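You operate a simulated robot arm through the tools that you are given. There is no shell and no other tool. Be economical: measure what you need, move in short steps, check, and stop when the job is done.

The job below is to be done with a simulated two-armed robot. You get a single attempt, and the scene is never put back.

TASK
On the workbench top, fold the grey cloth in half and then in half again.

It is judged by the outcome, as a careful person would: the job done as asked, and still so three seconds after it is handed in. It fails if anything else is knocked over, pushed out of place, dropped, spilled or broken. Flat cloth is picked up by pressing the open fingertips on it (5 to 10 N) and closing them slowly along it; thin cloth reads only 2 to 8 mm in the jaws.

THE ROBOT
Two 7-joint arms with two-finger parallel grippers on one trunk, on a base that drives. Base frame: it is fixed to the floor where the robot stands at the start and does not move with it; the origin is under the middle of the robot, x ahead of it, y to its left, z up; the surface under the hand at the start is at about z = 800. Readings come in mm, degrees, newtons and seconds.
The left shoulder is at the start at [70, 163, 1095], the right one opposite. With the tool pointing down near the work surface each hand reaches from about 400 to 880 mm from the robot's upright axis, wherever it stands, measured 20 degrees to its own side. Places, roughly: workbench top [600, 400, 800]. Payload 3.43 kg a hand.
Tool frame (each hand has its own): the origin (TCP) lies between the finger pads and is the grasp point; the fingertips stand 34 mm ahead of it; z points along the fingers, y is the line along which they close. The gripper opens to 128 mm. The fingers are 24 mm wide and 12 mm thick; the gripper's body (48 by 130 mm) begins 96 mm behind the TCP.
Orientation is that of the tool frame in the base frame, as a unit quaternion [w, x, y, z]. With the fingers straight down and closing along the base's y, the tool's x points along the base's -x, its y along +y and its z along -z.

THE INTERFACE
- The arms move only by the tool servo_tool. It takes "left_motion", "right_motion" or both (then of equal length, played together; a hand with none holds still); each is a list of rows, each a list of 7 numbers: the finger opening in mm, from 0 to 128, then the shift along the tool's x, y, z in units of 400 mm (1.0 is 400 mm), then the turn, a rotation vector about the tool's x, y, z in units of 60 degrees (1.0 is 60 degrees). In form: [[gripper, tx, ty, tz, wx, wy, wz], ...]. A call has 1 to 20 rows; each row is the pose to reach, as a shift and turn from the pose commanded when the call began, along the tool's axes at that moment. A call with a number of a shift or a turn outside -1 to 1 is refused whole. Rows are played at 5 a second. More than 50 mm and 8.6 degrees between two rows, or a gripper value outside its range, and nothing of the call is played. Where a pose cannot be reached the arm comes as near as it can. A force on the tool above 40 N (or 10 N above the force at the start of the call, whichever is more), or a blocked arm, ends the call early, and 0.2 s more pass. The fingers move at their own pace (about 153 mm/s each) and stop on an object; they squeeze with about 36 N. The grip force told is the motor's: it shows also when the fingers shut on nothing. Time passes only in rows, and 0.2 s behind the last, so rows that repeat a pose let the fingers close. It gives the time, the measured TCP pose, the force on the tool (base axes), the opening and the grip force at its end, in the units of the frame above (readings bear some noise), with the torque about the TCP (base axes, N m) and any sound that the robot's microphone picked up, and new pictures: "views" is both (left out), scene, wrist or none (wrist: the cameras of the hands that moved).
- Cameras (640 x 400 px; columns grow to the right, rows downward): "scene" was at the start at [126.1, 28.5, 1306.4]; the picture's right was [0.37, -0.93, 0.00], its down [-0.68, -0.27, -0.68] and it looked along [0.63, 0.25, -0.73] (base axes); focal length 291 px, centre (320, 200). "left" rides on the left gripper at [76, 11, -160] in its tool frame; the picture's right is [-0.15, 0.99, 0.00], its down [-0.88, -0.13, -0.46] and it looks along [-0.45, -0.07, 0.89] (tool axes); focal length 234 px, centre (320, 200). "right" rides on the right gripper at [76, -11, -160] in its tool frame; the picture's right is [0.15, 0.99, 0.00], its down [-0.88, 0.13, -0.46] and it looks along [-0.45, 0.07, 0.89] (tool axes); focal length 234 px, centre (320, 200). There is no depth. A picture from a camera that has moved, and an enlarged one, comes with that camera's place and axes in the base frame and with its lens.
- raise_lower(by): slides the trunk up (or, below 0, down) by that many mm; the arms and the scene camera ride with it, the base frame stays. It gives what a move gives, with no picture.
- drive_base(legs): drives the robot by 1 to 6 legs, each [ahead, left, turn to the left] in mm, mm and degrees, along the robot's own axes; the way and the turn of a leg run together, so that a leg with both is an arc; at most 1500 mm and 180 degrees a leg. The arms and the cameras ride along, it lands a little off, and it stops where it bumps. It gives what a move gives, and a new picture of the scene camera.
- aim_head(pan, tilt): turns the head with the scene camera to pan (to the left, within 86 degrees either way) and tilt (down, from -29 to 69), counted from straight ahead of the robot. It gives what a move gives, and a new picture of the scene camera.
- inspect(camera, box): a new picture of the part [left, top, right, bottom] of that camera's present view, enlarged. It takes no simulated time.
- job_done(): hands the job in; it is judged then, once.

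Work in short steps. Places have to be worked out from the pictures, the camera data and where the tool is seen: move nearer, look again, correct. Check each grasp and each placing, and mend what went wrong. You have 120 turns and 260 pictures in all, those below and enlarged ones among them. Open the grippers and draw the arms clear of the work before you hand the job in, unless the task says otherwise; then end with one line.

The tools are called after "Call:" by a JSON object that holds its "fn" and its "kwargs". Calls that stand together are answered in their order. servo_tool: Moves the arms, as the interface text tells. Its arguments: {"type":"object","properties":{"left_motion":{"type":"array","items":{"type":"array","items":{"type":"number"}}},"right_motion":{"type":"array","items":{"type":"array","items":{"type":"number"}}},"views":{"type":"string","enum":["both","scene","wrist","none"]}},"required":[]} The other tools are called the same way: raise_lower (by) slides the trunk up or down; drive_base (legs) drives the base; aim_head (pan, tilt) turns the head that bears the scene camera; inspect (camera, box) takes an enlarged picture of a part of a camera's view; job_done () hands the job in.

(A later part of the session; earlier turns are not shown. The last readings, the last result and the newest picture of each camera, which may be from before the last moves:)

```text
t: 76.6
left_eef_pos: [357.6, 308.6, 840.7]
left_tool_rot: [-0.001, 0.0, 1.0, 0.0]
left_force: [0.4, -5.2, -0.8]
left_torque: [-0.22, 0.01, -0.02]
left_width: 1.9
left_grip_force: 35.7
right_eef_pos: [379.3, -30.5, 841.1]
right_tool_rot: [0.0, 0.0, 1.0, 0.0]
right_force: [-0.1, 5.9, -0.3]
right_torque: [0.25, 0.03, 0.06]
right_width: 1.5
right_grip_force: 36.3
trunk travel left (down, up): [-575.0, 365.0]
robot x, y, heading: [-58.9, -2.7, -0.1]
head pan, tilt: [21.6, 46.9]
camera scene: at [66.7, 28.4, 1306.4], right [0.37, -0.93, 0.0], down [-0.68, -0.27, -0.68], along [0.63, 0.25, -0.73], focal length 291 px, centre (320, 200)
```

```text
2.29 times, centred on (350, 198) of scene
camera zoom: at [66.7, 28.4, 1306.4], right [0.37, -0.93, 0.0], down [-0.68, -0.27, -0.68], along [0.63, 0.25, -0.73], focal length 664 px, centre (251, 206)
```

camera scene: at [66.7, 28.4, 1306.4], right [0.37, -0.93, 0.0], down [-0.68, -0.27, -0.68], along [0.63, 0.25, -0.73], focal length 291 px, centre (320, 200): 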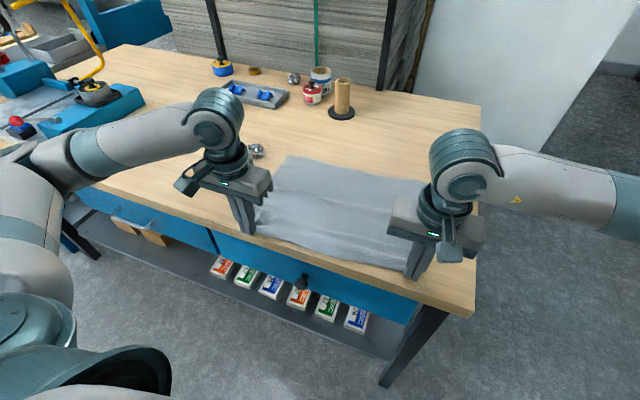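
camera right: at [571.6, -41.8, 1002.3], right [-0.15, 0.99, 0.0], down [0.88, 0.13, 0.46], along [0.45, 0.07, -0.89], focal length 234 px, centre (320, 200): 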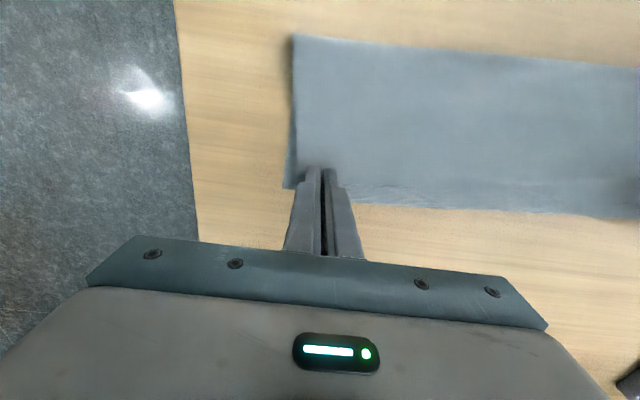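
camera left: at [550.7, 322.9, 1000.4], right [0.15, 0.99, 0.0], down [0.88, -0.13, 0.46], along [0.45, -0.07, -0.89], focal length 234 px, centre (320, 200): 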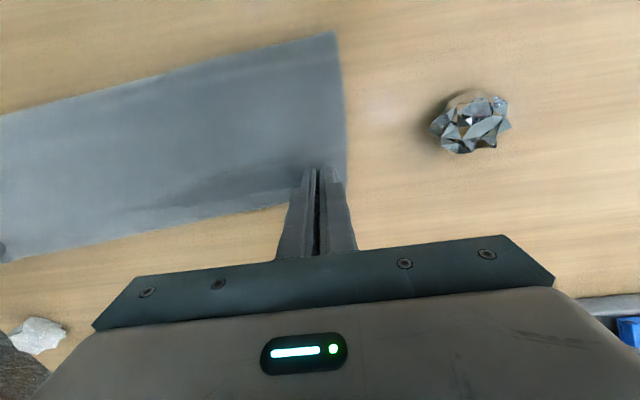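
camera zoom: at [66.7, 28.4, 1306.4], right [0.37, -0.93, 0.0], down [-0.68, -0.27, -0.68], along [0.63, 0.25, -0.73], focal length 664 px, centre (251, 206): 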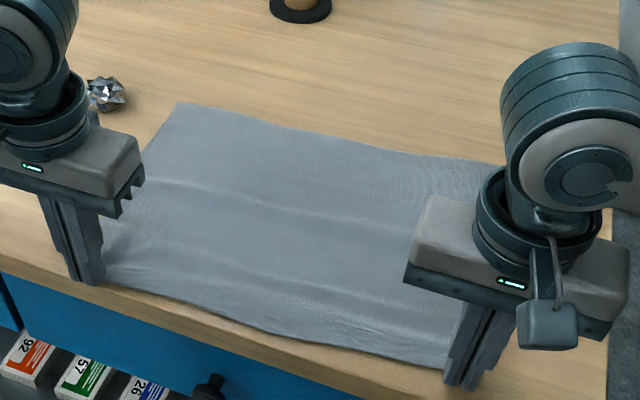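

Still slightly wavy; pull 6 mm more, then roll over, stopping at x≈578 / 615.

Call:
{"fn": "servo_tool", "kwargs": {"left_motion": [[0, 0.008, 0, 0.005, 0, 0, 0], [0, 0.016, 0, 0.005, 0, 0, 0], [0, 0.015, 0, -0.01, 0, 0, 0], [0, 0.0, 0, -0.035, 0, 0, 0], [0, -0.04, 0, -0.045, 0, 0, 0], [0, -0.08, 0, -0.045, 0, 0, 0], [0, -0.12, 0, -0.045, 0, 0, 0], [0, -0.165, 0, -0.045, 0, 0, 0], [0, -0.21, 0, -0.045, 0, 0, 0], [0, -0.255, 0, -0.045, 0, 0, 0], [0, -0.3, 0, -0.045, 0, 0, 0], [0, -0.345, 0, -0.045, 0, 0, 0], [0, -0.39, 0, -0.045, 0, 0, 0], [0, -0.43, 0, -0.043, 0, 0, 0], [0, -0.47, 0, -0.038, 0, 0, 0], [0, -0.505, 0, -0.03, 0, 0, 0], [0, -0.535, 0, -0.02, 0, 0, 0], [0, -0.55, 0, -0.007, 0, 0, 0]], "right_motion": [[0, 0.008, 0, 0.005, 0, 0, 0], [0, 0.016, 0, 0.005, 0, 0, 0], [0, 0.015, 0, -0.01, 0, 0, 0], [0, 0.0, 0, -0.035, 0, 0, 0], [0, -0.04, 0, -0.045, 0, 0, 0], [0, -0.085, 0, -0.045, 0, 0, 0], [0, -0.13, 0, -0.045, 0, 0, 0], [0, -0.18, 0, -0.045, 0, 0, 0], [0, -0.23, 0, -0.045, 0, 0, 0], [0, -0.28, 0, -0.045, 0, 0, 0], [0, -0.33, 0, -0.045, 0, 0, 0], [0, -0.38, 0, -0.045, 0, 0, 0], [0, -0.425, 0, -0.045, 0, 0, 0], [0, -0.47, 0, -0.043, 0, 0, 0], [0, -0.51, 0, -0.038, 0, 0, 0], [0, -0.545, 0, -0.03, 0, 0, 0], [0, -0.575, 0, -0.02, 0, 0, 0], [0, -0.59, 0, -0.007, 0, 0, 0]], "views": "wrist"}}

Call:
{"fn": "inspect", "kwargs": {"camera": "scene", "box": [230, 100, 470, 250]}}

```text
t: 80.4
left_eef_pos: [578.7, 308.4, 843.2]
left_tool_rot: [0.0, 0.001, 1.0, 0.0]
left_force: [1.0, -7.8, 0.4]
left_torque: [-0.25, -0.03, -0.05]
left_width: 1.8
left_grip_force: 35.8
right_eef_pos: [616.7, -29.4, 843.6]
right_tool_rot: [0.0, 0.0, 1.0, 0.0]
right_force: [-1.5, 7.9, 0.4]
right_torque: [0.29, 0.03, 0.09]
right_width: 1.5
right_grip_force: 35.9
trunk travel left (down, up): [-575.0, 365.0]
robot x, y, heading: [-57.9, -0.3, 0.1]
head pan, tilt: [21.6, 46.9]
camera right: at [540.0, -41.1, 1004.1], right [-0.15, 0.99, 0.0], down [0.88, 0.13, 0.46], along [0.45, 0.07, -0.89], focal length 234 px, centre (320, 200)
camera left: at [503.6, 320.4, 1003.2], right [0.15, 0.99, 0.0], down [0.88, -0.13, 0.46], along [0.45, -0.07, -0.89], focal length 234 px, centre (320, 200)
```

right: 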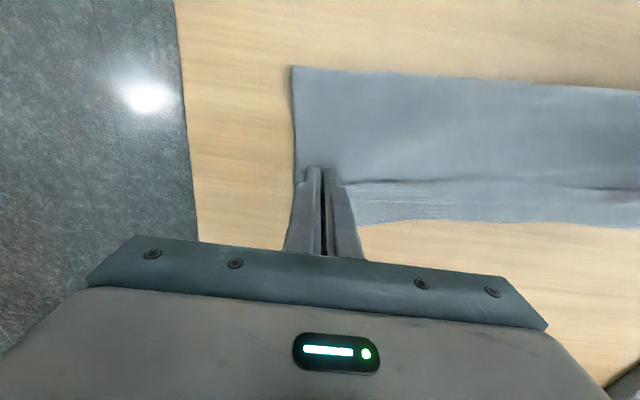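
left: 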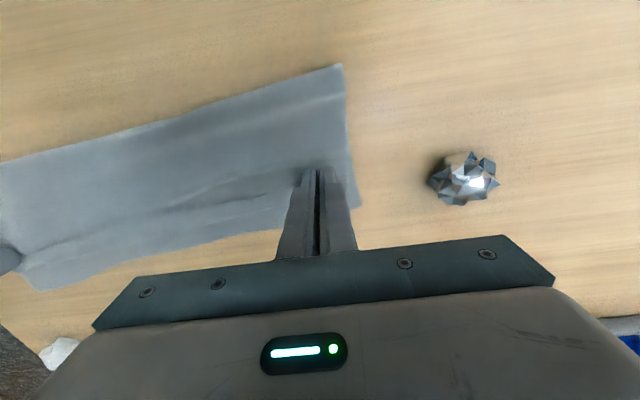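

```text
2.67 times, centred on (350, 175) of scene
camera zoom: at [66.9, 28.4, 1306.4], right [0.37, -0.93, 0.0], down [-0.68, -0.27, -0.68], along [0.63, 0.25, -0.73], focal length 775 px, centre (240, 267)
```

zoom: 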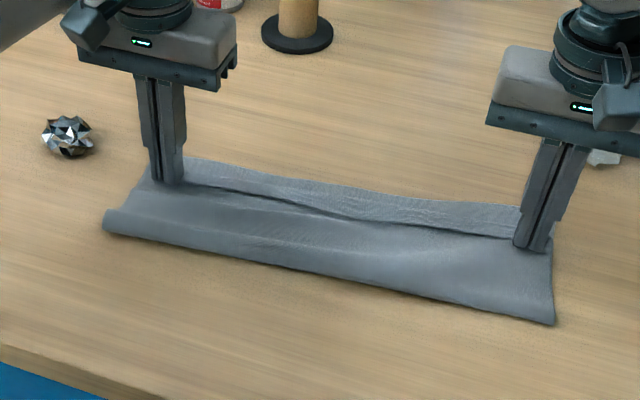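

Crease now at about x=496 left / 534 right — close to the true middle. Release here and inspect.

Call:
{"fn": "servo_tool", "kwargs": {"left_motion": [[0, 0, -0.003, 0.005, 0, 0, 0], [0, 0, -0.003, 0.01, 0, 0, 0], [8, 0, -0.003, 0.01, 0, 0, 0], [16, 0, -0.003, 0.008, 0, 0, 0], [24, 0, -0.003, 0, 0, 0, 0], [28, 0, -0.003, -0.03, 0, 0, 0], [28, 0, -0.003, -0.12, 0, 0, 0], [28, -0.06, -0.003, -0.22, 0, 0, 0], [28, -0.16, -0.003, -0.26, 0, 0, 0]], "right_motion": [[0, 0, 0.003, 0.005, 0, 0, 0], [0, 0, 0.003, 0.01, 0, 0, 0], [8, 0, 0.003, 0.01, 0, 0, 0], [16, 0, 0.003, 0.008, 0, 0, 0], [24, 0, 0.003, 0, 0, 0, 0], [28, 0, 0.003, -0.03, 0, 0, 0], [28, 0, 0.003, -0.12, 0, 0, 0], [28, -0.06, 0.003, -0.22, 0, 0, 0], [28, -0.16, 0.003, -0.26, 0, 0, 0]], "views": "wrist"}}

Call:
{"fn": "inspect", "kwargs": {"camera": "scene", "box": [250, 110, 460, 240]}}

Call:
{"fn": "inspect", "kwargs": {"camera": "right", "box": [240, 0, 560, 200]}}

```text
t: 82.4
left_eef_pos: [643.2, 308.4, 945.8]
left_tool_rot: [0.0, 0.001, 1.0, 0.0]
left_force: [0.3, 0.4, -0.4]
left_torque: [0.0, 0.04, 0.03]
left_width: 27.9
left_grip_force: 0.0
right_eef_pos: [681.6, -29.5, 948.1]
right_tool_rot: [0.0, 0.0, 1.0, 0.0]
right_force: [0.1, -0.7, 0.4]
right_torque: [0.04, 0.01, 0.03]
right_width: 28.2
right_grip_force: 0.0
trunk travel left (down, up): [-575.0, 365.0]
robot x, y, heading: [-58.2, -0.1, 0.0]
head pan, tilt: [21.6, 46.9]
camera right: at [604.5, -39.3, 1108.3], right [-0.15, 0.99, 0.0], down [0.88, 0.13, 0.45], along [0.45, 0.07, -0.89], focal length 234 px, centre (320, 200)
camera left: at [568.6, 319.9, 1106.1], right [0.15, 0.99, 0.0], down [0.88, -0.13, 0.45], along [0.45, -0.07, -0.89], focal length 234 px, centre (320, 200)
```

right: 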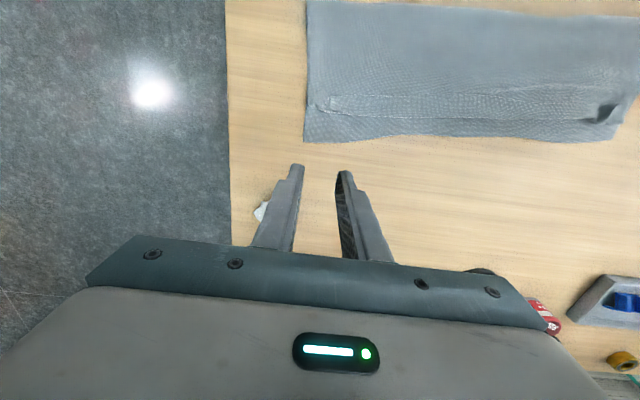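
left: 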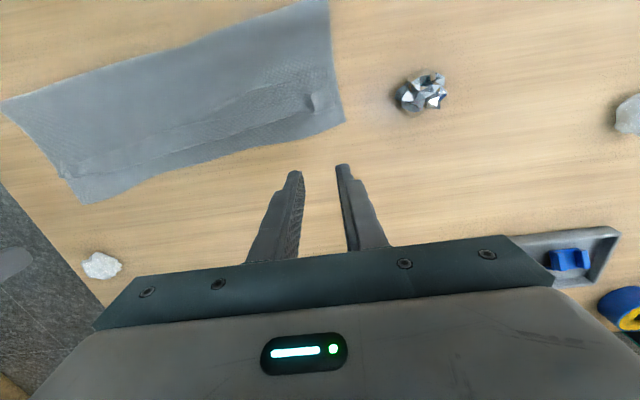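

```text
3.05 times, centred on (355, 175) of scene
camera zoom: at [68.4, 28.5, 1306.0], right [0.37, -0.93, 0.0], down [-0.68, -0.27, -0.68], along [0.63, 0.25, -0.73], focal length 886 px, centre (213, 276)
```

zoom: 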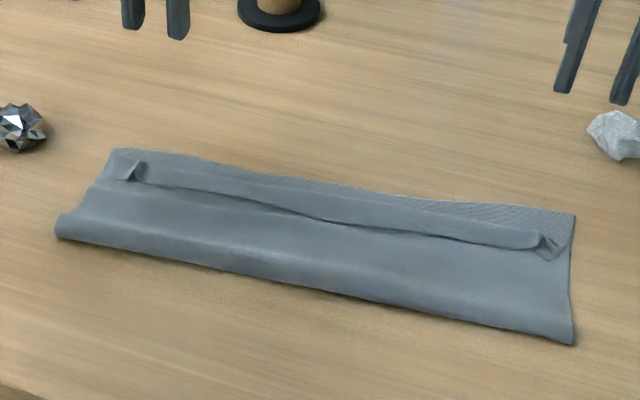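

```text
2.00 times, centred on (400, 100) of right
camera zoom: at [604.5, -39.3, 1108.3], right [-0.15, 0.99, 0.0], down [0.88, 0.13, 0.45], along [0.45, 0.07, -0.89], focal length 468 px, centre (160, 400)
```

zoom: 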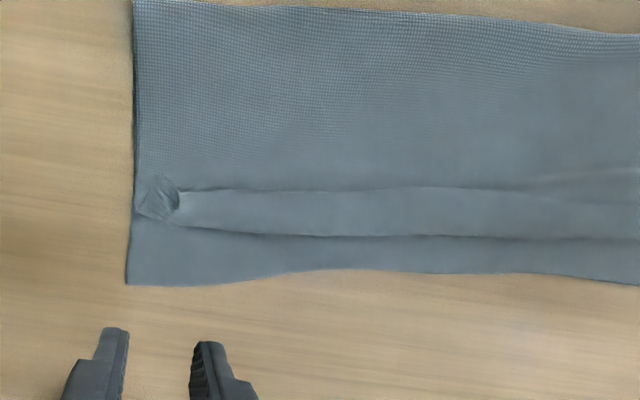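

Now the geometry is right: a hem of ~23 mm is folded back, and unrolling it would bring the top edge to the bottom edge. Look at the left half for exact hem position.

Call:
{"fn": "inspect", "kwargs": {"camera": "left", "box": [40, 20, 360, 220]}}

```text
2.00 times, centred on (200, 120) of left
camera zoom: at [568.6, 319.9, 1106.1], right [0.15, 0.99, 0.0], down [0.88, -0.13, 0.45], along [0.45, -0.07, -0.89], focal length 468 px, centre (560, 360)
```

zoom: 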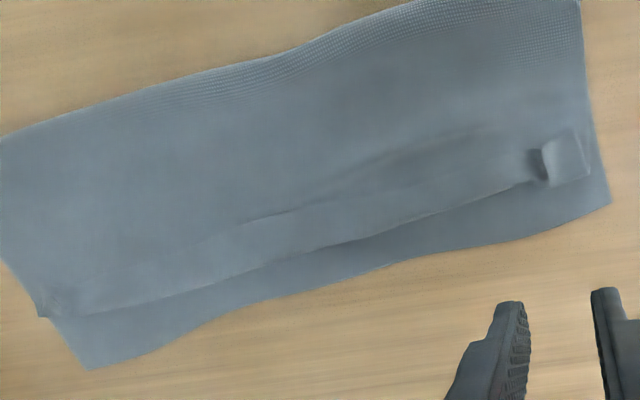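

Hem edge at x≈583 (y=210) and ≈607 (y=50). I'll put closed fingertips just behind the hem edge, skimming the top layer, then push it outward.

Call:
{"fn": "servo_tool", "kwargs": {"left_motion": [[0, 0.04, -0.05, 0.0, 0, 0, 0], [0, 0.08, -0.11, 0.04, 0, 0, 0], [0, 0.13, -0.18, 0.08, 0, 0, 0], [0, 0.19, -0.24, 0.14, 0, 0, 0], [0, 0.1925, -0.245, 0.22, 0, 0, 0], [0, 0.1925, -0.245, 0.26, 0, 0, 0]], "right_motion": [[0, 0.05, 0.03, 0.0, 0, 0, 0], [0, 0.1, 0.07, 0.04, 0, 0, 0], [0, 0.15, 0.11, 0.08, 0, 0, 0], [0, 0.22, 0.16, 0.14, 0, 0, 0], [0, 0.229, 0.174, 0.23, 0, 0, 0], [0, 0.229, 0.174, 0.265, 0, 0, 0]], "views": "none"}}

Call:
{"fn": "inspect", "kwargs": {"camera": "scene", "box": [250, 110, 460, 240]}}

Call:
{"fn": "inspect", "kwargs": {"camera": "left", "box": [200, 100, 440, 250]}}

```text
t: 83.8
left_eef_pos: [563.0, 208.6, 844.5]
left_tool_rot: [0.0, 0.0, 1.0, -0.001]
left_force: [-0.3, 0.5, -0.5]
left_torque: [0.02, 0.04, -0.01]
left_width: 0.0
left_grip_force: 32.6
right_eef_pos: [588.6, 40.0, 842.4]
right_tool_rot: [-0.001, 0.0, 1.0, 0.0]
right_force: [0.4, -0.4, 1.4]
right_torque: [-0.03, 0.02, 0.02]
right_width: 0.1
right_grip_force: 33.0
trunk travel left (down, up): [-575.0, 365.0]
robot x, y, heading: [-59.5, -0.9, -0.1]
head pan, tilt: [21.6, 46.9]
```

```text
3.05 times, centred on (355, 175) of scene
camera zoom: at [66.4, 28.4, 1306.5], right [0.37, -0.93, 0.0], down [-0.68, -0.27, -0.68], along [0.64, 0.25, -0.73], focal length 886 px, centre (213, 276)
```

zoom: 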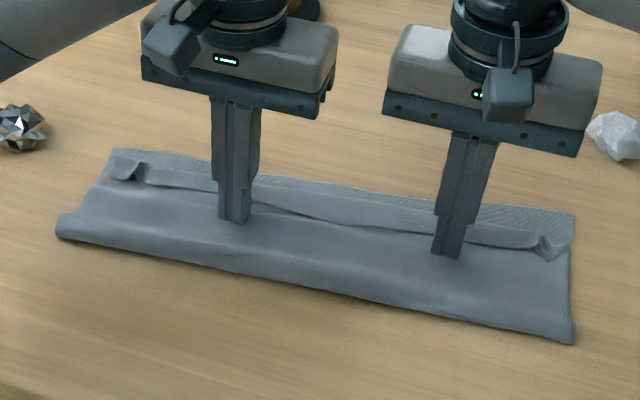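

```text
2.67 times, centred on (320, 175) of left
camera zoom: at [488.2, 220.4, 1003.8], right [0.15, 0.99, 0.0], down [0.88, -0.13, 0.46], along [0.45, -0.07, -0.89], focal length 624 px, centre (320, 267)
```

zoom: 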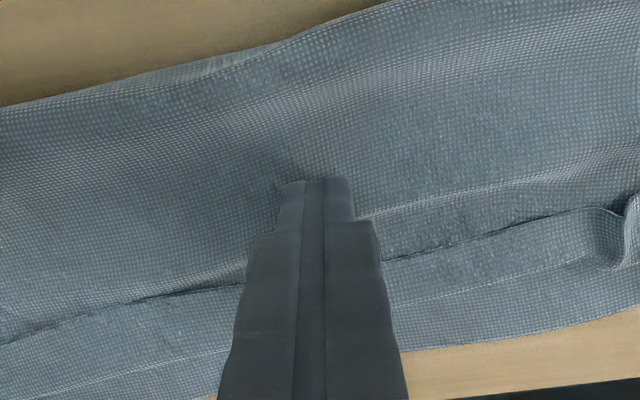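

Fingers are right behind the hem edge. Lower 4 mm and push forward 60 mm.

Call:
{"fn": "servo_tool", "kwargs": {"left_motion": [[0, 0, 0, 0.013, 0, 0, 0], [0, -0.025, 0, 0.013, 0, 0, 0], [0, -0.05, 0, 0.013, 0, 0, 0], [0, -0.075, 0, 0.012, 0, 0, 0], [0, -0.1, 0, 0.011, 0, 0, 0], [0, -0.125, 0, 0.01, 0, 0, 0], [0, -0.15, 0, 0.01, 0, 0, 0]], "right_motion": [[0, 0, 0, 0.008, 0, 0, 0], [0, -0.025, 0, 0.008, 0, 0, 0], [0, -0.05, 0, 0.008, 0, 0, 0], [0, -0.075, 0, 0.007, 0, 0, 0], [0, -0.1, 0, 0.006, 0, 0, 0], [0, -0.125, 0, 0.005, 0, 0, 0], [0, -0.15, 0, 0.005, 0, 0, 0]], "views": "wrist"}}

Call:
{"fn": "inspect", "kwargs": {"camera": "scene", "box": [250, 110, 460, 240]}}

```text
t: 85.4
left_eef_pos: [626.2, 209.1, 839.8]
left_tool_rot: [-0.001, 0.0, 1.0, 0.0]
left_force: [-0.2, 0.0, -0.1]
left_torque: [-0.01, -0.01, -0.04]
left_width: 0.0
left_grip_force: 32.9
right_eef_pos: [649.0, 40.6, 839.6]
right_tool_rot: [0.0, 0.0, 1.0, 0.0]
right_force: [-0.7, 0.0, 0.1]
right_torque: [-0.01, 0.02, 0.0]
right_width: 0.0
right_grip_force: 32.8
trunk travel left (down, up): [-575.0, 365.0]
robot x, y, heading: [-59.6, 3.9, 0.0]
head pan, tilt: [21.6, 46.9]
camera right: at [572.4, 29.7, 1000.5], right [-0.15, 0.99, 0.0], down [0.88, 0.13, 0.46], along [0.45, 0.07, -0.89], focal length 234 px, centre (320, 200)
camera left: at [550.4, 220.8, 999.4], right [0.15, 0.99, 0.0], down [0.88, -0.13, 0.45], along [0.45, -0.07, -0.89], focal length 234 px, centre (320, 200)
```

right: 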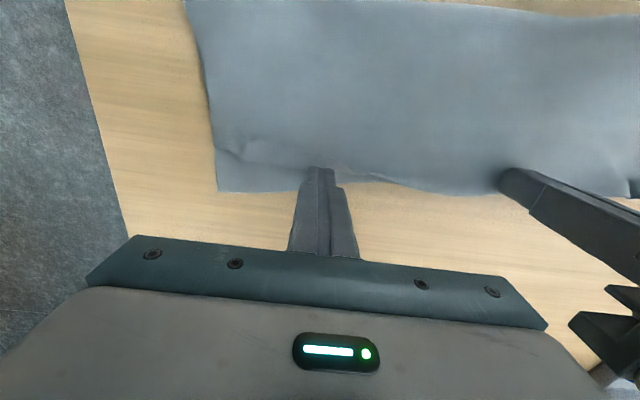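
left: 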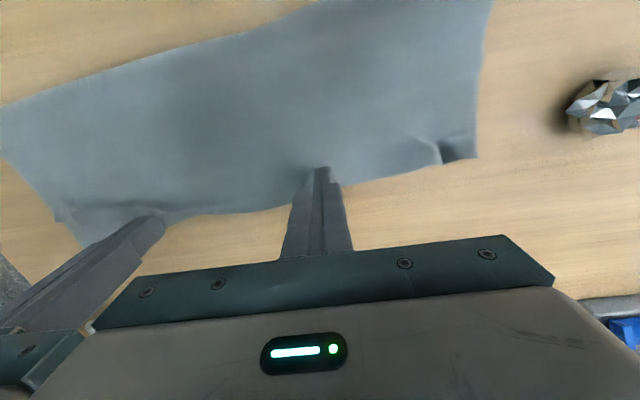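

```text
3.05 times, centred on (355, 175) of scene
camera zoom: at [67.1, 28.4, 1306.3], right [0.37, -0.93, 0.0], down [-0.68, -0.27, -0.68], along [0.63, 0.25, -0.73], focal length 886 px, centre (213, 276)
```

zoom: 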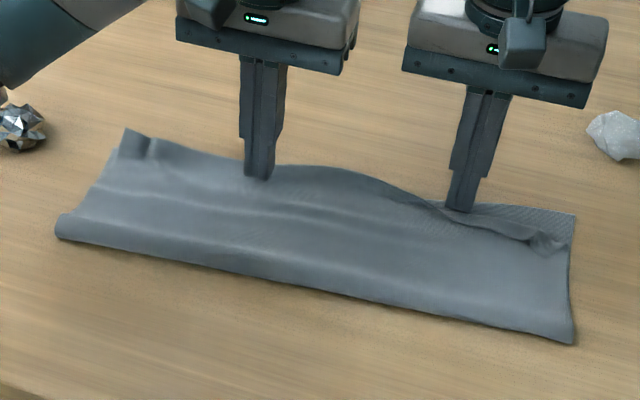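

Excellent — the hem flipped outward on the left and middle. Lift both and repeat with the right hand at the right end.

Call:
{"fn": "servo_tool", "kwargs": {"left_motion": [[0, 0, 0, -0.04, 0, 0, 0], [0, 0, 0, -0.12, 0, 0, 0], [0, 0, 0, -0.2, 0, 0, 0], [0, 0, 0.05, -0.25, 0, 0, 0], [0, 0, 0.1, -0.25, 0, 0, 0], [0, 0, 0.1, -0.25, 0, 0, 0], [0, 0, 0.1, -0.25, 0, 0, 0]], "right_motion": [[0, 0, 0, -0.04, 0, 0, 0], [0, 0, 0, -0.1, 0, 0, 0], [0, 0.05, -0.06, -0.12, 0, 0, 0], [0, 0.1, -0.12, -0.12, 0, 0, 0], [0, 0.14, -0.165, -0.12, 0, 0, 0], [0, 0.14, -0.165, -0.05, 0, 0, 0], [0, 0.14, -0.165, -0.01, 0, 0, 0]], "views": "wrist"}}

Call:
{"fn": "inspect", "kwargs": {"camera": "scene", "box": [250, 110, 460, 240]}}

```text
t: 87.0
left_eef_pos: [625.4, 249.2, 938.0]
left_tool_rot: [0.0, 0.0, 1.0, 0.0]
left_force: [0.8, 0.6, 0.7]
left_torque: [-0.03, 0.02, 0.03]
left_width: 0.0
left_grip_force: 32.3
right_eef_pos: [592.8, -23.2, 843.8]
right_tool_rot: [0.0, 0.0, 1.0, 0.0]
right_force: [-0.6, -0.4, 0.1]
right_torque: [0.03, -0.01, 0.03]
right_width: 0.0
right_grip_force: 33.4
trunk travel left (down, up): [-575.0, 365.0]
robot x, y, heading: [-59.3, -2.2, -0.1]
head pan, tilt: [21.6, 46.9]
camera right: at [515.4, -35.0, 1003.8], right [-0.15, 0.99, 0.0], down [0.88, 0.13, 0.46], along [0.45, 0.07, -0.89], focal length 234 px, centre (320, 200)
camera left: at [549.0, 262.2, 1099.0], right [0.15, 0.99, 0.0], down [0.88, -0.13, 0.46], along [0.45, -0.07, -0.89], focal length 234 px, centre (320, 200)
```

right: 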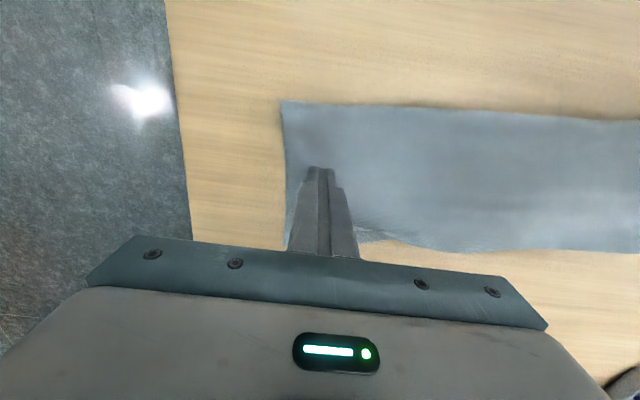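
left: 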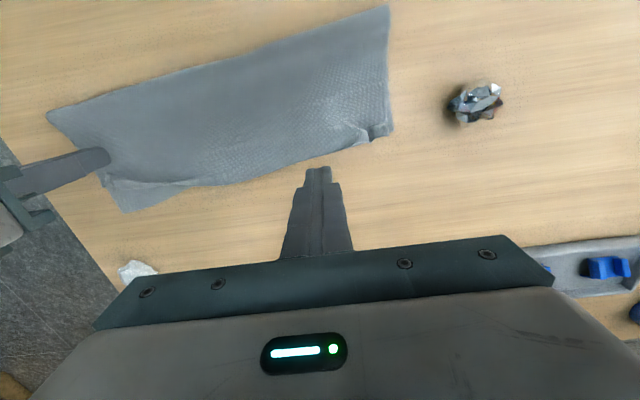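

```text
3.05 times, centred on (355, 175) of scene
camera zoom: at [66.5, 28.4, 1306.4], right [0.37, -0.93, 0.0], down [-0.68, -0.27, -0.68], along [0.63, 0.25, -0.73], focal length 886 px, centre (213, 276)
```

zoom: 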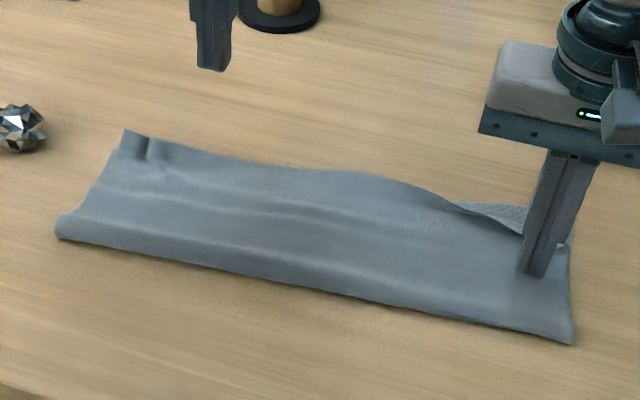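

Flip is holding on the left. Now push the right end outward: lower 4 mm and go forward 70 mm.

Call:
{"fn": "servo_tool", "kwargs": {"right_motion": [[0, 0, 0, 0.011, 0, 0, 0], [0, -0.025, 0, 0.011, 0, 0, 0], [0, -0.05, 0, 0.011, 0, 0, 0], [0, -0.075, 0, 0.011, 0, 0, 0], [0, -0.1, 0, 0.01, 0, 0, 0], [0, -0.125, 0, 0.01, 0, 0, 0], [0, -0.15, 0, 0.01, 0, 0, 0], [0, -0.165, 0, 0.01, 0, 0, 0], [0, -0.165, 0, -0.05, 0, 0, 0], [0, -0.165, 0, -0.15, 0, 0, 0], [0, -0.2, 0, -0.25, 0, 0, 0]], "views": "wrist"}}

Call:
{"fn": "inspect", "kwargs": {"camera": "scene", "box": [250, 110, 460, 240]}}

Call:
{"fn": "inspect", "kwargs": {"camera": "right", "box": [240, 0, 560, 200]}}

Call:
{"fn": "inspect", "kwargs": {"camera": "left", "box": [40, 0, 440, 250]}}

```text
t: 89.4
left_eef_pos: [625.5, 250.0, 940.2]
left_tool_rot: [0.0, 0.0, 1.0, -0.001]
left_force: [0.1, -1.6, 0.1]
left_torque: [-0.07, 0.0, -0.03]
left_width: 0.0
left_grip_force: 32.8
right_eef_pos: [674.1, -25.2, 945.0]
right_tool_rot: [0.0, 0.0, 1.0, -0.001]
right_force: [0.0, 0.1, 0.1]
right_torque: [-0.02, -0.04, 0.0]
right_width: 0.0
right_grip_force: 33.0
trunk travel left (down, up): [-575.0, 365.0]
robot x, y, heading: [-59.3, 2.4, 0.1]
head pan, tilt: [21.6, 46.9]
camera right: at [597.3, -35.9, 1106.4], right [-0.15, 0.99, 0.0], down [0.88, 0.13, 0.46], along [0.45, 0.07, -0.89], focal length 234 px, centre (320, 200)
```

right: 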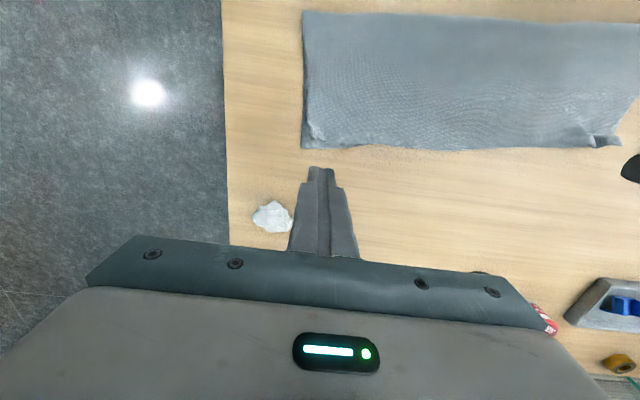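

```text
3.05 times, centred on (355, 175) of scene
camera zoom: at [66.3, 29.3, 1306.3], right [0.37, -0.93, 0.0], down [-0.68, -0.27, -0.68], along [0.64, 0.25, -0.73], focal length 886 px, centre (213, 276)
```

zoom: 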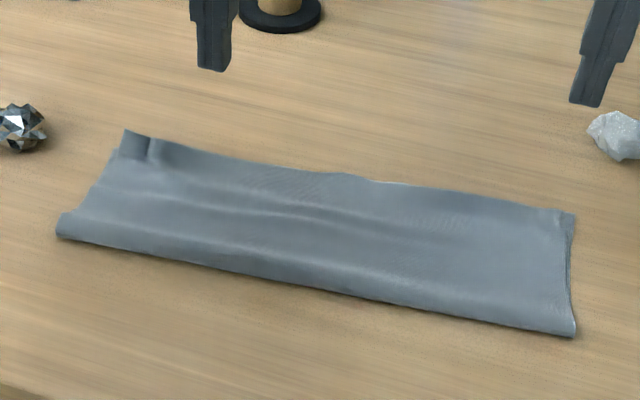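

```text
2.00 times, centred on (400, 100) of right
camera zoom: at [597.3, -35.9, 1106.4], right [-0.15, 0.99, 0.0], down [0.88, 0.13, 0.46], along [0.45, 0.07, -0.89], focal length 468 px, centre (160, 400)
```

zoom: 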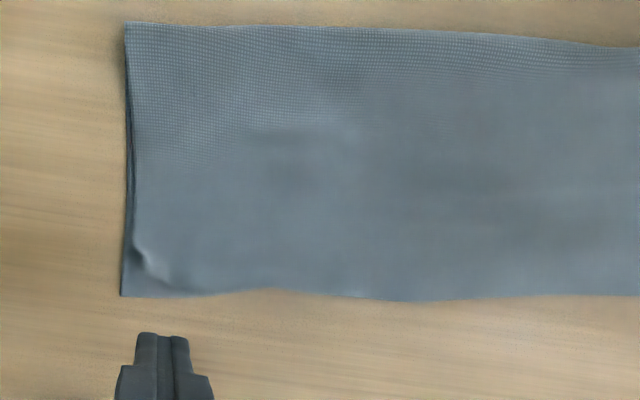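

```text
1.60 times, centred on (240, 125) of left
camera zoom: at [548.8, 262.8, 1098.8], right [0.15, 0.99, 0.0], down [0.88, -0.13, 0.46], along [0.45, -0.07, -0.89], focal length 375 px, centre (448, 320)
```

zoom: 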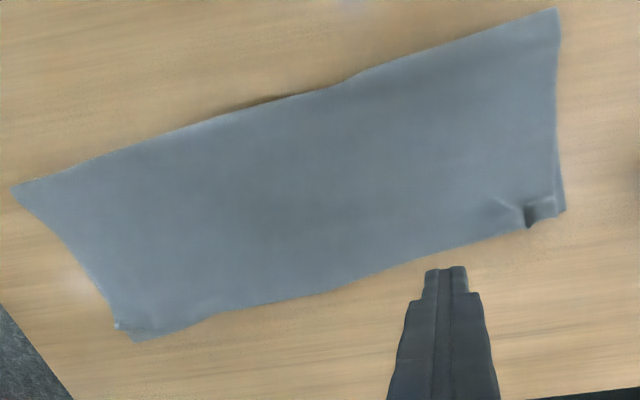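

The first fold is now clean. Strip ends: left edge (494,339)–(619,344), right edge (542,-62)–(680,-50). For the second fold I'll take the left end with the left hand at its middle, closing along x; park the right arm aside and begin yawing the left hand.

Call:
{"fn": "servo_tool", "kwargs": {"left_motion": [[40, 0.0, 0.0, -0.02, 0, 0, 0.125], [40, 0.02, 0.03, -0.02, 0, 0, 0.25], [40, 0.05, 0.07, -0.02, 0, 0, 0.375], [40, 0.08, 0.11, -0.02, 0, 0, 0.5], [40, 0.11, 0.15, -0.02, 0, 0, 0.625], [40, 0.14, 0.18, -0.02, 0, 0, 0.75], [40, 0.16, 0.21, -0.01, 0, 0, 0.875], [40, 0.174, 0.2225, 0.0, 0, 0, 1.0]], "right_motion": [[0, 0.06, -0.07, -0.02, 0, 0, 0], [0, 0.13, -0.15, -0.04, 0, 0, 0], [0, 0.2, -0.22, -0.06, 0, 0, 0], [0, 0.27, -0.3, -0.08, 0, 0, 0], [0, 0.34, -0.37, -0.09, 0, 0, 0], [0, 0.41, -0.45, -0.11, 0, 0, 0], [0, 0.48, -0.52, -0.13, 0, 0, 0], [0, 0.56, -0.5875, -0.1375, 0, 0, 0]], "views": "none"}}

Call:
{"fn": "servo_tool", "kwargs": {"left_motion": [[40, 0.0, 0.0, 0.01, 0, 0, 0.125], [40, 0.0, 0.0, 0.03, 0, 0, 0.25], [40, 0.0, 0.0, 0.05, 0, 0, 0.375], [40, 0.0, 0.0, 0.07, 0, 0, 0.5]], "views": "both"}}

```text
t: 91.2
left_eef_pos: [554.3, 339.5, 940.2]
left_tool_rot: [0.001, 0.501, 0.865, 0.001]
left_force: [-0.1, 0.0, -0.1]
left_torque: [0.0, -0.04, -0.01]
left_width: 39.8
left_grip_force: 0.1
right_eef_pos: [447.1, -262.2, 998.8]
right_tool_rot: [0.001, 0.001, 1.0, 0.0]
right_force: [-0.2, -0.9, 0.1]
right_torque: [0.01, -0.01, -0.01]
right_width: 0.0
right_grip_force: 33.0
trunk travel left (down, up): [-575.0, 365.0]
robot x, y, heading: [-61.2, 2.6, 0.1]
head pan, tilt: [21.6, 46.9]
```

```text
t: 92.2
left_eef_pos: [555.1, 339.0, 910.4]
left_tool_rot: [0.0, 0.708, 0.706, 0.0]
left_force: [0.0, 0.9, -0.2]
left_torque: [0.01, 0.0, -0.01]
left_width: 40.1
left_grip_force: 0.1
right_eef_pos: [449.2, -260.4, 998.8]
right_tool_rot: [0.0, 0.0, 1.0, 0.001]
right_force: [0.8, 0.0, -1.1]
right_torque: [-0.02, 0.01, 0.0]
right_width: 0.3
right_grip_force: 32.9
trunk travel left (down, up): [-575.0, 365.0]
robot x, y, heading: [-57.7, 4.3, -0.1]
head pan, tilt: [21.6, 46.9]
camera scene: at [66.7, 28.3, 1306.4], right [0.37, -0.93, 0.0], down [-0.68, -0.27, -0.68], along [0.63, 0.25, -0.73], focal length 291 px, centre (320, 200)
camera left: at [567.7, 415.6, 1070.1], right [0.99, -0.15, 0.0], down [-0.13, -0.88, 0.46], along [-0.07, -0.45, -0.89], focal length 234 px, centre (320, 200)
```

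scene: 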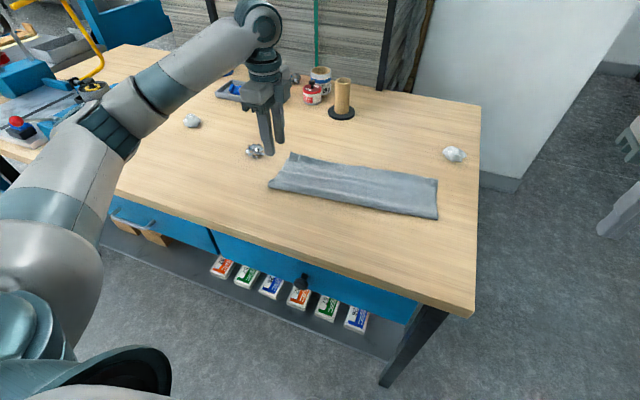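
left: 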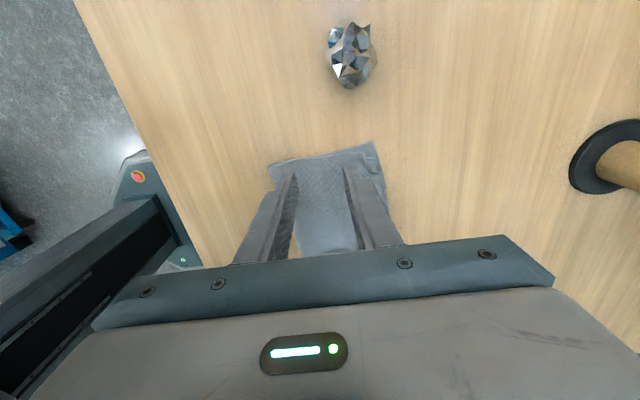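

Positioned over the left edge's middle (edge at y≈342). Lower to just above contact.

Call:
{"fn": "servo_tool", "kwargs": {"left_motion": [[38, 0, 0, 0.06, 0, 0, 0], [38, 0, 0, 0.12, 0, 0, 0], [38, 0, 0, 0.16, 0, 0, 0], [38, 0, 0, 0.178, 0, 0, 0], [38, 0, 0, 0.184, 0, 0, 0]], "views": "wrist"}}

```text
t: 93.4
left_eef_pos: [555.8, 340.1, 838.1]
left_tool_rot: [0.0, 0.707, 0.707, 0.0]
left_force: [-0.4, 1.0, -0.2]
left_torque: [0.01, -0.02, 0.0]
left_width: 38.1
left_grip_force: 0.1
right_eef_pos: [448.8, -260.4, 998.6]
right_tool_rot: [0.001, 0.0, 1.0, -0.001]
right_force: [-0.3, 0.0, -0.2]
right_torque: [0.02, -0.02, -0.01]
right_width: 0.0
right_grip_force: 33.0
trunk travel left (down, up): [-575.0, 365.0]
robot x, y, heading: [-56.5, -0.6, -0.1]
head pan, tilt: [21.6, 46.9]
camera left: at [567.9, 415.3, 997.8], right [0.99, -0.15, 0.0], down [-0.13, -0.88, 0.46], along [-0.07, -0.45, -0.89], focal length 234 px, centre (320, 200)
```

left: 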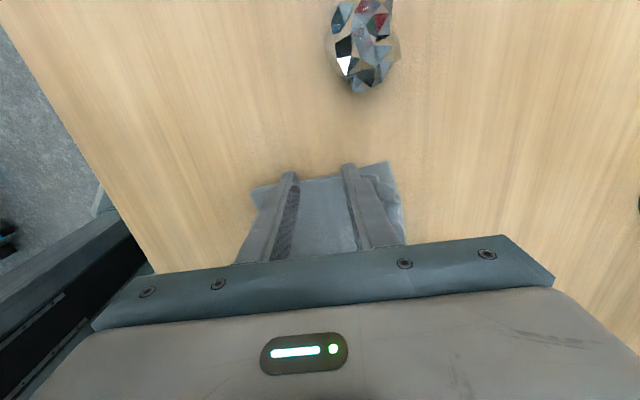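

Press a bit and read the force.

Call:
{"fn": "servo_tool", "kwargs": {"left_motion": [[38, 0, 0, 0.004, 0, 0, 0], [38, 0, 0, 0.0065, 0, 0, 0], [38, 0, 0, 0.0065, 0, 0, 0]], "views": "none"}}

```text
t: 94.2
left_eef_pos: [555.1, 337.9, 836.8]
left_tool_rot: [0.0, 0.707, 0.708, 0.001]
left_force: [2.5, 0.8, 7.5]
left_torque: [-0.03, 0.0, 0.0]
left_width: 38.1
left_grip_force: 0.0
right_eef_pos: [448.9, -261.4, 999.8]
right_tool_rot: [0.0, -0.001, 1.0, 0.001]
right_force: [0.2, -0.9, -0.3]
right_torque: [0.01, -0.02, 0.01]
right_width: 0.2
right_grip_force: 32.9
trunk travel left (down, up): [-575.0, 365.0]
robot x, y, heading: [-57.5, 0.8, 0.1]
head pan, tilt: [21.6, 46.9]
```

7.5 N; add 0.8 mm to drag both layers, then close slowly.

Call:
{"fn": "servo_tool", "kwargs": {"left_motion": [[38, 0, 0, 0.002, 0, 0, 0], [34, 0, 0, 0.002, 0, 0, 0], [30, 0, 0, 0.002, 0, 0, 0], [26, 0, 0, 0.002, 0, 0, 0], [22, 0, 0, 0.002, 0, 0, 0], [18, 0, 0, 0.0015, 0, 0, 0], [14, 0, 0, 0.001, 0, 0, 0], [10, 0, 0, 0.001, 0, 0, 0], [6, 0, 0, 0.0005, 0, 0, 0], [2, 0, 0, 0, 0, 0, 0], [0, 0, 0, 0, 0, 0, 0], [0, 0, 0, 0, 0, 0, 0]], "views": "wrist"}}

Call:
{"fn": "inspect", "kwargs": {"camera": "left", "box": [200, 130, 440, 280]}}

```text
t: 96.8
left_eef_pos: [555.1, 338.9, 836.2]
left_tool_rot: [0.0, 0.707, 0.707, 0.001]
left_force: [-0.5, 1.0, 13.4]
left_torque: [-0.07, 0.06, 0.0]
left_width: 3.2
left_grip_force: 35.6
right_eef_pos: [448.8, -261.4, 999.3]
right_tool_rot: [0.001, 0.0, 1.0, 0.0]
right_force: [-0.2, -0.2, 0.1]
right_torque: [0.01, -0.01, 0.02]
right_width: 0.0
right_grip_force: 33.0
trunk travel left (down, up): [-575.0, 365.0]
robot x, y, heading: [-56.6, 4.3, 0.1]
head pan, tilt: [21.6, 46.9]
camera left: at [566.4, 414.4, 996.0], right [0.99, -0.15, 0.0], down [-0.13, -0.88, 0.46], along [-0.07, -0.45, -0.89], focal length 234 px, centre (320, 200)
```

left: 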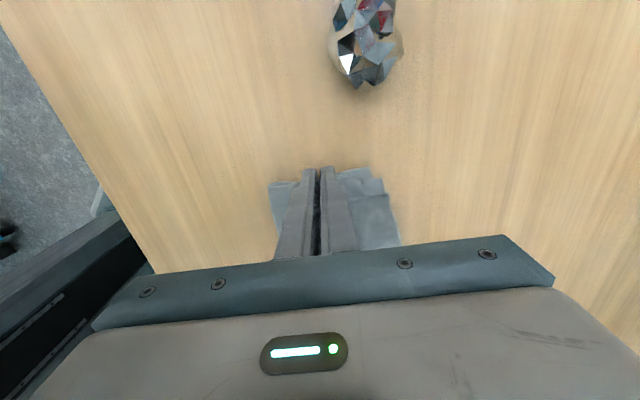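

```text
2.67 times, centred on (320, 205) of left
camera zoom: at [566.4, 414.4, 996.0], right [0.99, -0.15, 0.0], down [-0.13, -0.88, 0.46], along [-0.07, -0.45, -0.89], focal length 624 px, centre (320, 187)
```

zoom: 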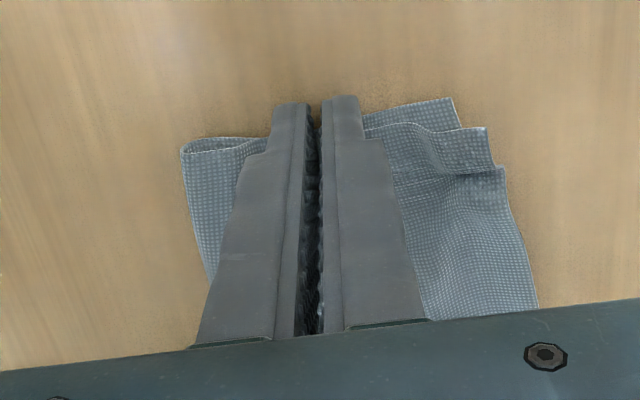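

3.2 mm held. Lift 25 mm and check whether both layers come.

Call:
{"fn": "servo_tool", "kwargs": {"left_motion": [[0, 0, 0, -0.02, 0, 0, 0], [0, 0, 0, -0.045, 0, 0, 0], [0, 0, 0, -0.07, 0, 0, 0], [0, 0, 0, -0.07, 0, 0, 0]], "views": "none"}}

Call:
{"fn": "inspect", "kwargs": {"camera": "left", "box": [200, 130, 440, 280]}}

Call:
{"fn": "inspect", "kwargs": {"camera": "scene", "box": [230, 110, 390, 210]}}

```text
t: 97.8
left_eef_pos: [554.9, 337.5, 863.0]
left_tool_rot: [0.0, 0.707, 0.707, 0.001]
left_force: [-0.3, -0.5, 0.0]
left_torque: [-0.01, -0.02, 0.01]
left_width: 3.2
left_grip_force: 36.3
right_eef_pos: [449.4, -260.9, 999.1]
right_tool_rot: [0.0, 0.0, 1.0, 0.0]
right_force: [-0.5, -0.7, -0.3]
right_torque: [-0.01, 0.01, 0.02]
right_width: 0.2
right_grip_force: 33.6
trunk travel left (down, up): [-575.0, 365.0]
robot x, y, heading: [-59.3, 1.0, -0.0]
head pan, tilt: [21.6, 46.9]
```

```text
2.67 times, centred on (320, 205) of left
camera zoom: at [567.8, 414.3, 1022.7], right [0.99, -0.15, 0.0], down [-0.13, -0.88, 0.46], along [-0.07, -0.45, -0.89], focal length 624 px, centre (320, 187)
```

zoom: 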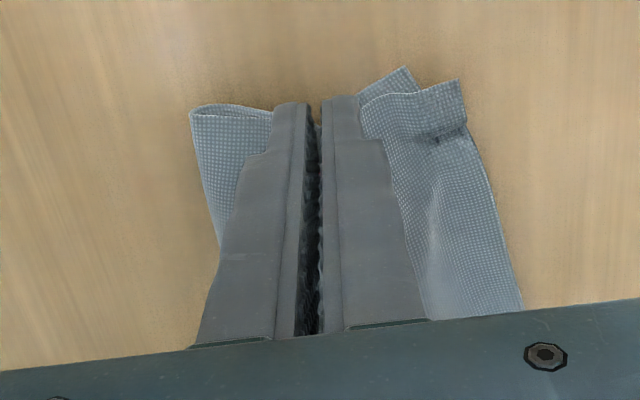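

```text
4.00 times, centred on (310, 160) of scene
camera zoom: at [66.5, 28.4, 1306.4], right [0.37, -0.93, 0.0], down [-0.68, -0.27, -0.68], along [0.64, 0.25, -0.73], focal length 1163 px, centre (360, 360)
```

zoom: 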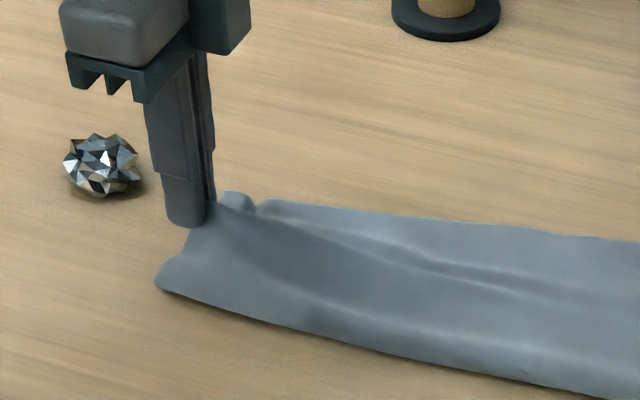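

Both layers are held. Now roll the left end toward the right at ~42 mm height, stopping short of the end.

Call:
{"fn": "servo_tool", "kwargs": {"left_motion": [[0, -0.03, 0.004, -0.03, 0, 0, 0], [0, -0.08, 0.011, -0.0375, 0, 0, 0], [0, -0.13, 0.018, -0.0375, 0, 0, 0], [0, -0.18, 0.025, -0.0375, 0, 0, 0], [0, -0.23, 0.032, -0.0375, 0, 0, 0], [0, -0.28, 0.039, -0.0375, 0, 0, 0], [0, -0.33, 0.046, -0.0375, 0, 0, 0], [0, -0.38, 0.053, -0.0375, 0, 0, 0], [0, -0.43, 0.06, -0.0375, 0, 0, 0], [0, -0.48, 0.066, -0.0375, 0, 0, 0], [0, -0.53, 0.073, -0.0375, 0, 0, 0], [0, -0.58, 0.08, -0.0375, 0, 0, 0], [0, -0.63, 0.087, -0.035, 0, 0, 0], [0, -0.68, 0.094, -0.03, 0, 0, 0], [0, -0.73, 0.101, -0.02, 0, 0, 0], [0, -0.775, 0.107, -0.005, 0, 0, 0], [0, -0.815, 0.112, 0.015, 0, 0, 0], [0, -0.84, 0.115, 0.035, 0, 0, 0]], "views": "both"}}

Call:
{"fn": "inspect", "kwargs": {"camera": "scene", "box": [280, 100, 480, 225]}}

```text
t: 101.6
left_eef_pos: [601.9, 3.5, 849.3]
left_tool_rot: [0.0, 0.707, 0.708, 0.0]
left_force: [0.2, -0.2, 1.3]
left_torque: [0.05, 0.03, 0.02]
left_width: 2.9
left_grip_force: 35.8
right_eef_pos: [450.0, -261.0, 998.1]
right_tool_rot: [0.0, 0.001, 1.0, 0.0]
right_force: [0.6, -0.2, -0.1]
right_torque: [0.01, -0.02, -0.03]
right_width: 0.0
right_grip_force: 33.1
trunk travel left (down, up): [-575.0, 365.0]
robot x, y, heading: [-59.4, -0.4, -0.1]
head pan, tilt: [21.6, 46.9]
camera scene: at [66.7, 28.1, 1306.4], right [0.37, -0.93, 0.0], down [-0.68, -0.27, -0.68], along [0.63, 0.25, -0.73], focal length 291 px, centre (320, 200)
camera left: at [613.5, 79.8, 1008.0], right [0.99, -0.15, 0.0], down [-0.13, -0.88, 0.46], along [-0.07, -0.45, -0.89], focal length 234 px, centre (320, 200)
```

scene: 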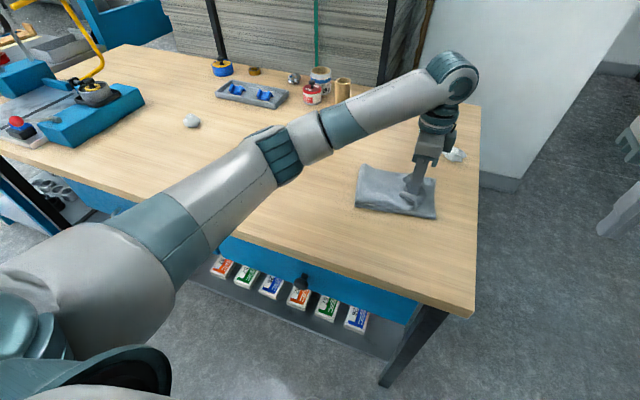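
left: 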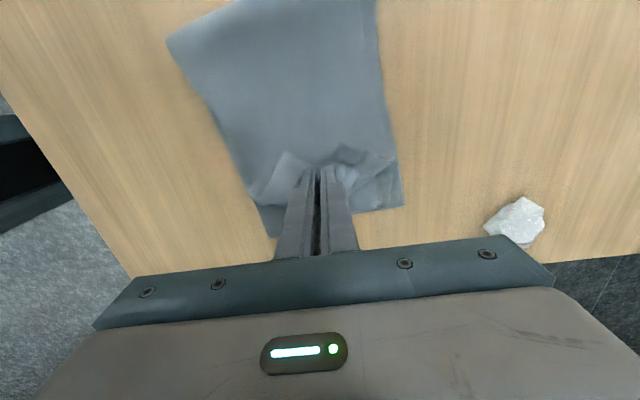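

```text
3.20 times, centred on (380, 162) of scene
camera zoom: at [66.7, 28.1, 1306.4], right [0.37, -0.93, 0.0], down [-0.68, -0.27, -0.68], along [0.63, 0.25, -0.73], focal length 930 px, centre (128, 320)
```

zoom: 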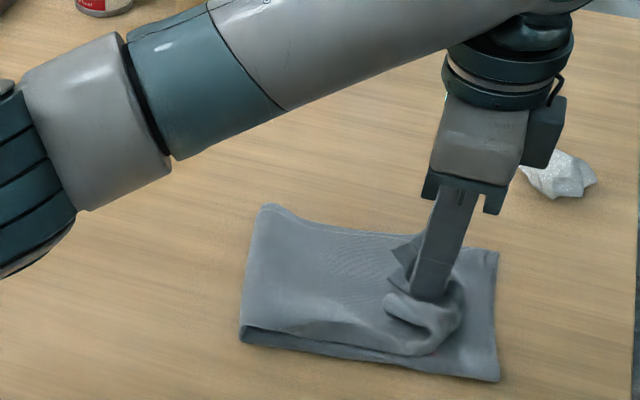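

Folded over, but the crease is ~18 mm too far toward the right end (bottom half ≈ 182 mm instead of 201). Unroll and redo, stopping shorter.

Call:
{"fn": "servo_tool", "kwargs": {"left_motion": [[0, 0, 0, -0.06, 0, 0, 0], [0, 0.03, -0.004, -0.12, 0, 0, 0], [0, 0.08, -0.011, -0.16, 0, 0, 0], [0, 0.13, -0.018, -0.18, 0, 0, 0], [0, 0.18, -0.025, -0.19, 0, 0, 0], [0, 0.24, -0.033, -0.2, 0, 0, 0], [0, 0.3, -0.041, -0.2, 0, 0, 0], [0, 0.36, -0.049, -0.2, 0, 0, 0], [0, 0.42, -0.058, -0.2, 0, 0, 0], [0, 0.48, -0.066, -0.19, 0, 0, 0], [0, 0.54, -0.074, -0.18, 0, 0, 0], [0, 0.6, -0.082, -0.16, 0, 0, 0], [0, 0.66, -0.09, -0.14, 0, 0, 0], [0, 0.71, -0.097, -0.11, 0, 0, 0], [0, 0.76, -0.104, -0.08, 0, 0, 0], [0, 0.8, -0.11, -0.04, 0, 0, 0], [0, 0.83, -0.114, -0.01, 0, 0, 0], [0, 0.845, -0.116, 0.015, 0, 0, 0], [0, 0.85, -0.117, 0.015, 0, 0, 0]], "views": "both"}}

```text
t: 105.6
left_eef_pos: [555.0, 342.6, 842.9]
left_tool_rot: [0.001, 0.707, 0.707, 0.0]
left_force: [-0.7, -0.7, -0.6]
left_torque: [0.04, 0.03, 0.0]
left_width: 3.2
left_grip_force: 36.4
right_eef_pos: [448.9, -260.4, 999.2]
right_tool_rot: [0.0, 0.0, 1.0, 0.0]
right_force: [1.1, -0.3, 0.1]
right_torque: [0.0, 0.0, 0.03]
right_width: 0.0
right_grip_force: 33.0
trunk travel left (down, up): [-575.0, 365.0]
robot x, y, heading: [-60.0, -2.9, 0.0]
head pan, tilt: [21.6, 46.9]
camera scene: at [66.6, 28.2, 1306.4], right [0.37, -0.93, 0.0], down [-0.68, -0.27, -0.68], along [0.63, 0.25, -0.73], focal length 291 px, centre (320, 200)
camera left: at [566.7, 419.1, 1002.6], right [0.99, -0.15, 0.0], down [-0.13, -0.88, 0.46], along [-0.07, -0.45, -0.89], focal length 234 px, centre (320, 200)
```

scene: 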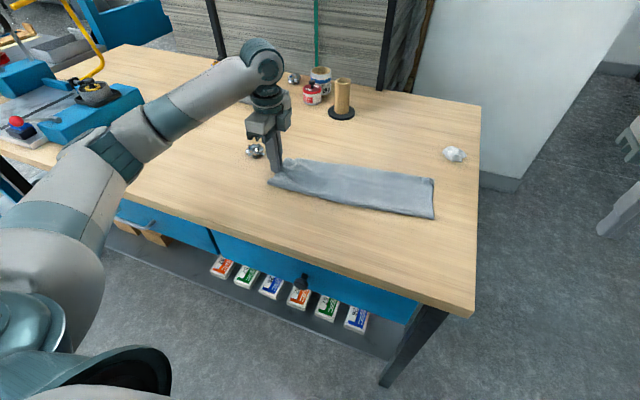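
left: 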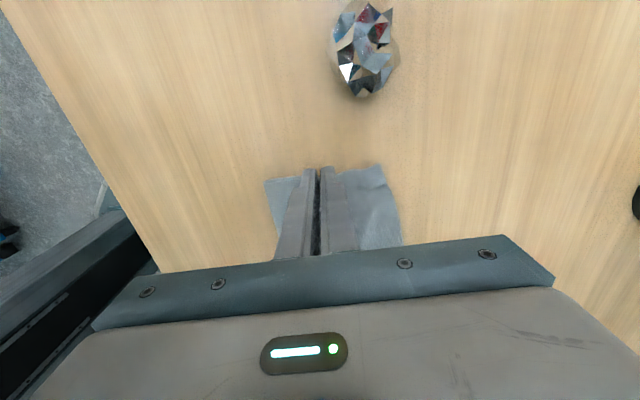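

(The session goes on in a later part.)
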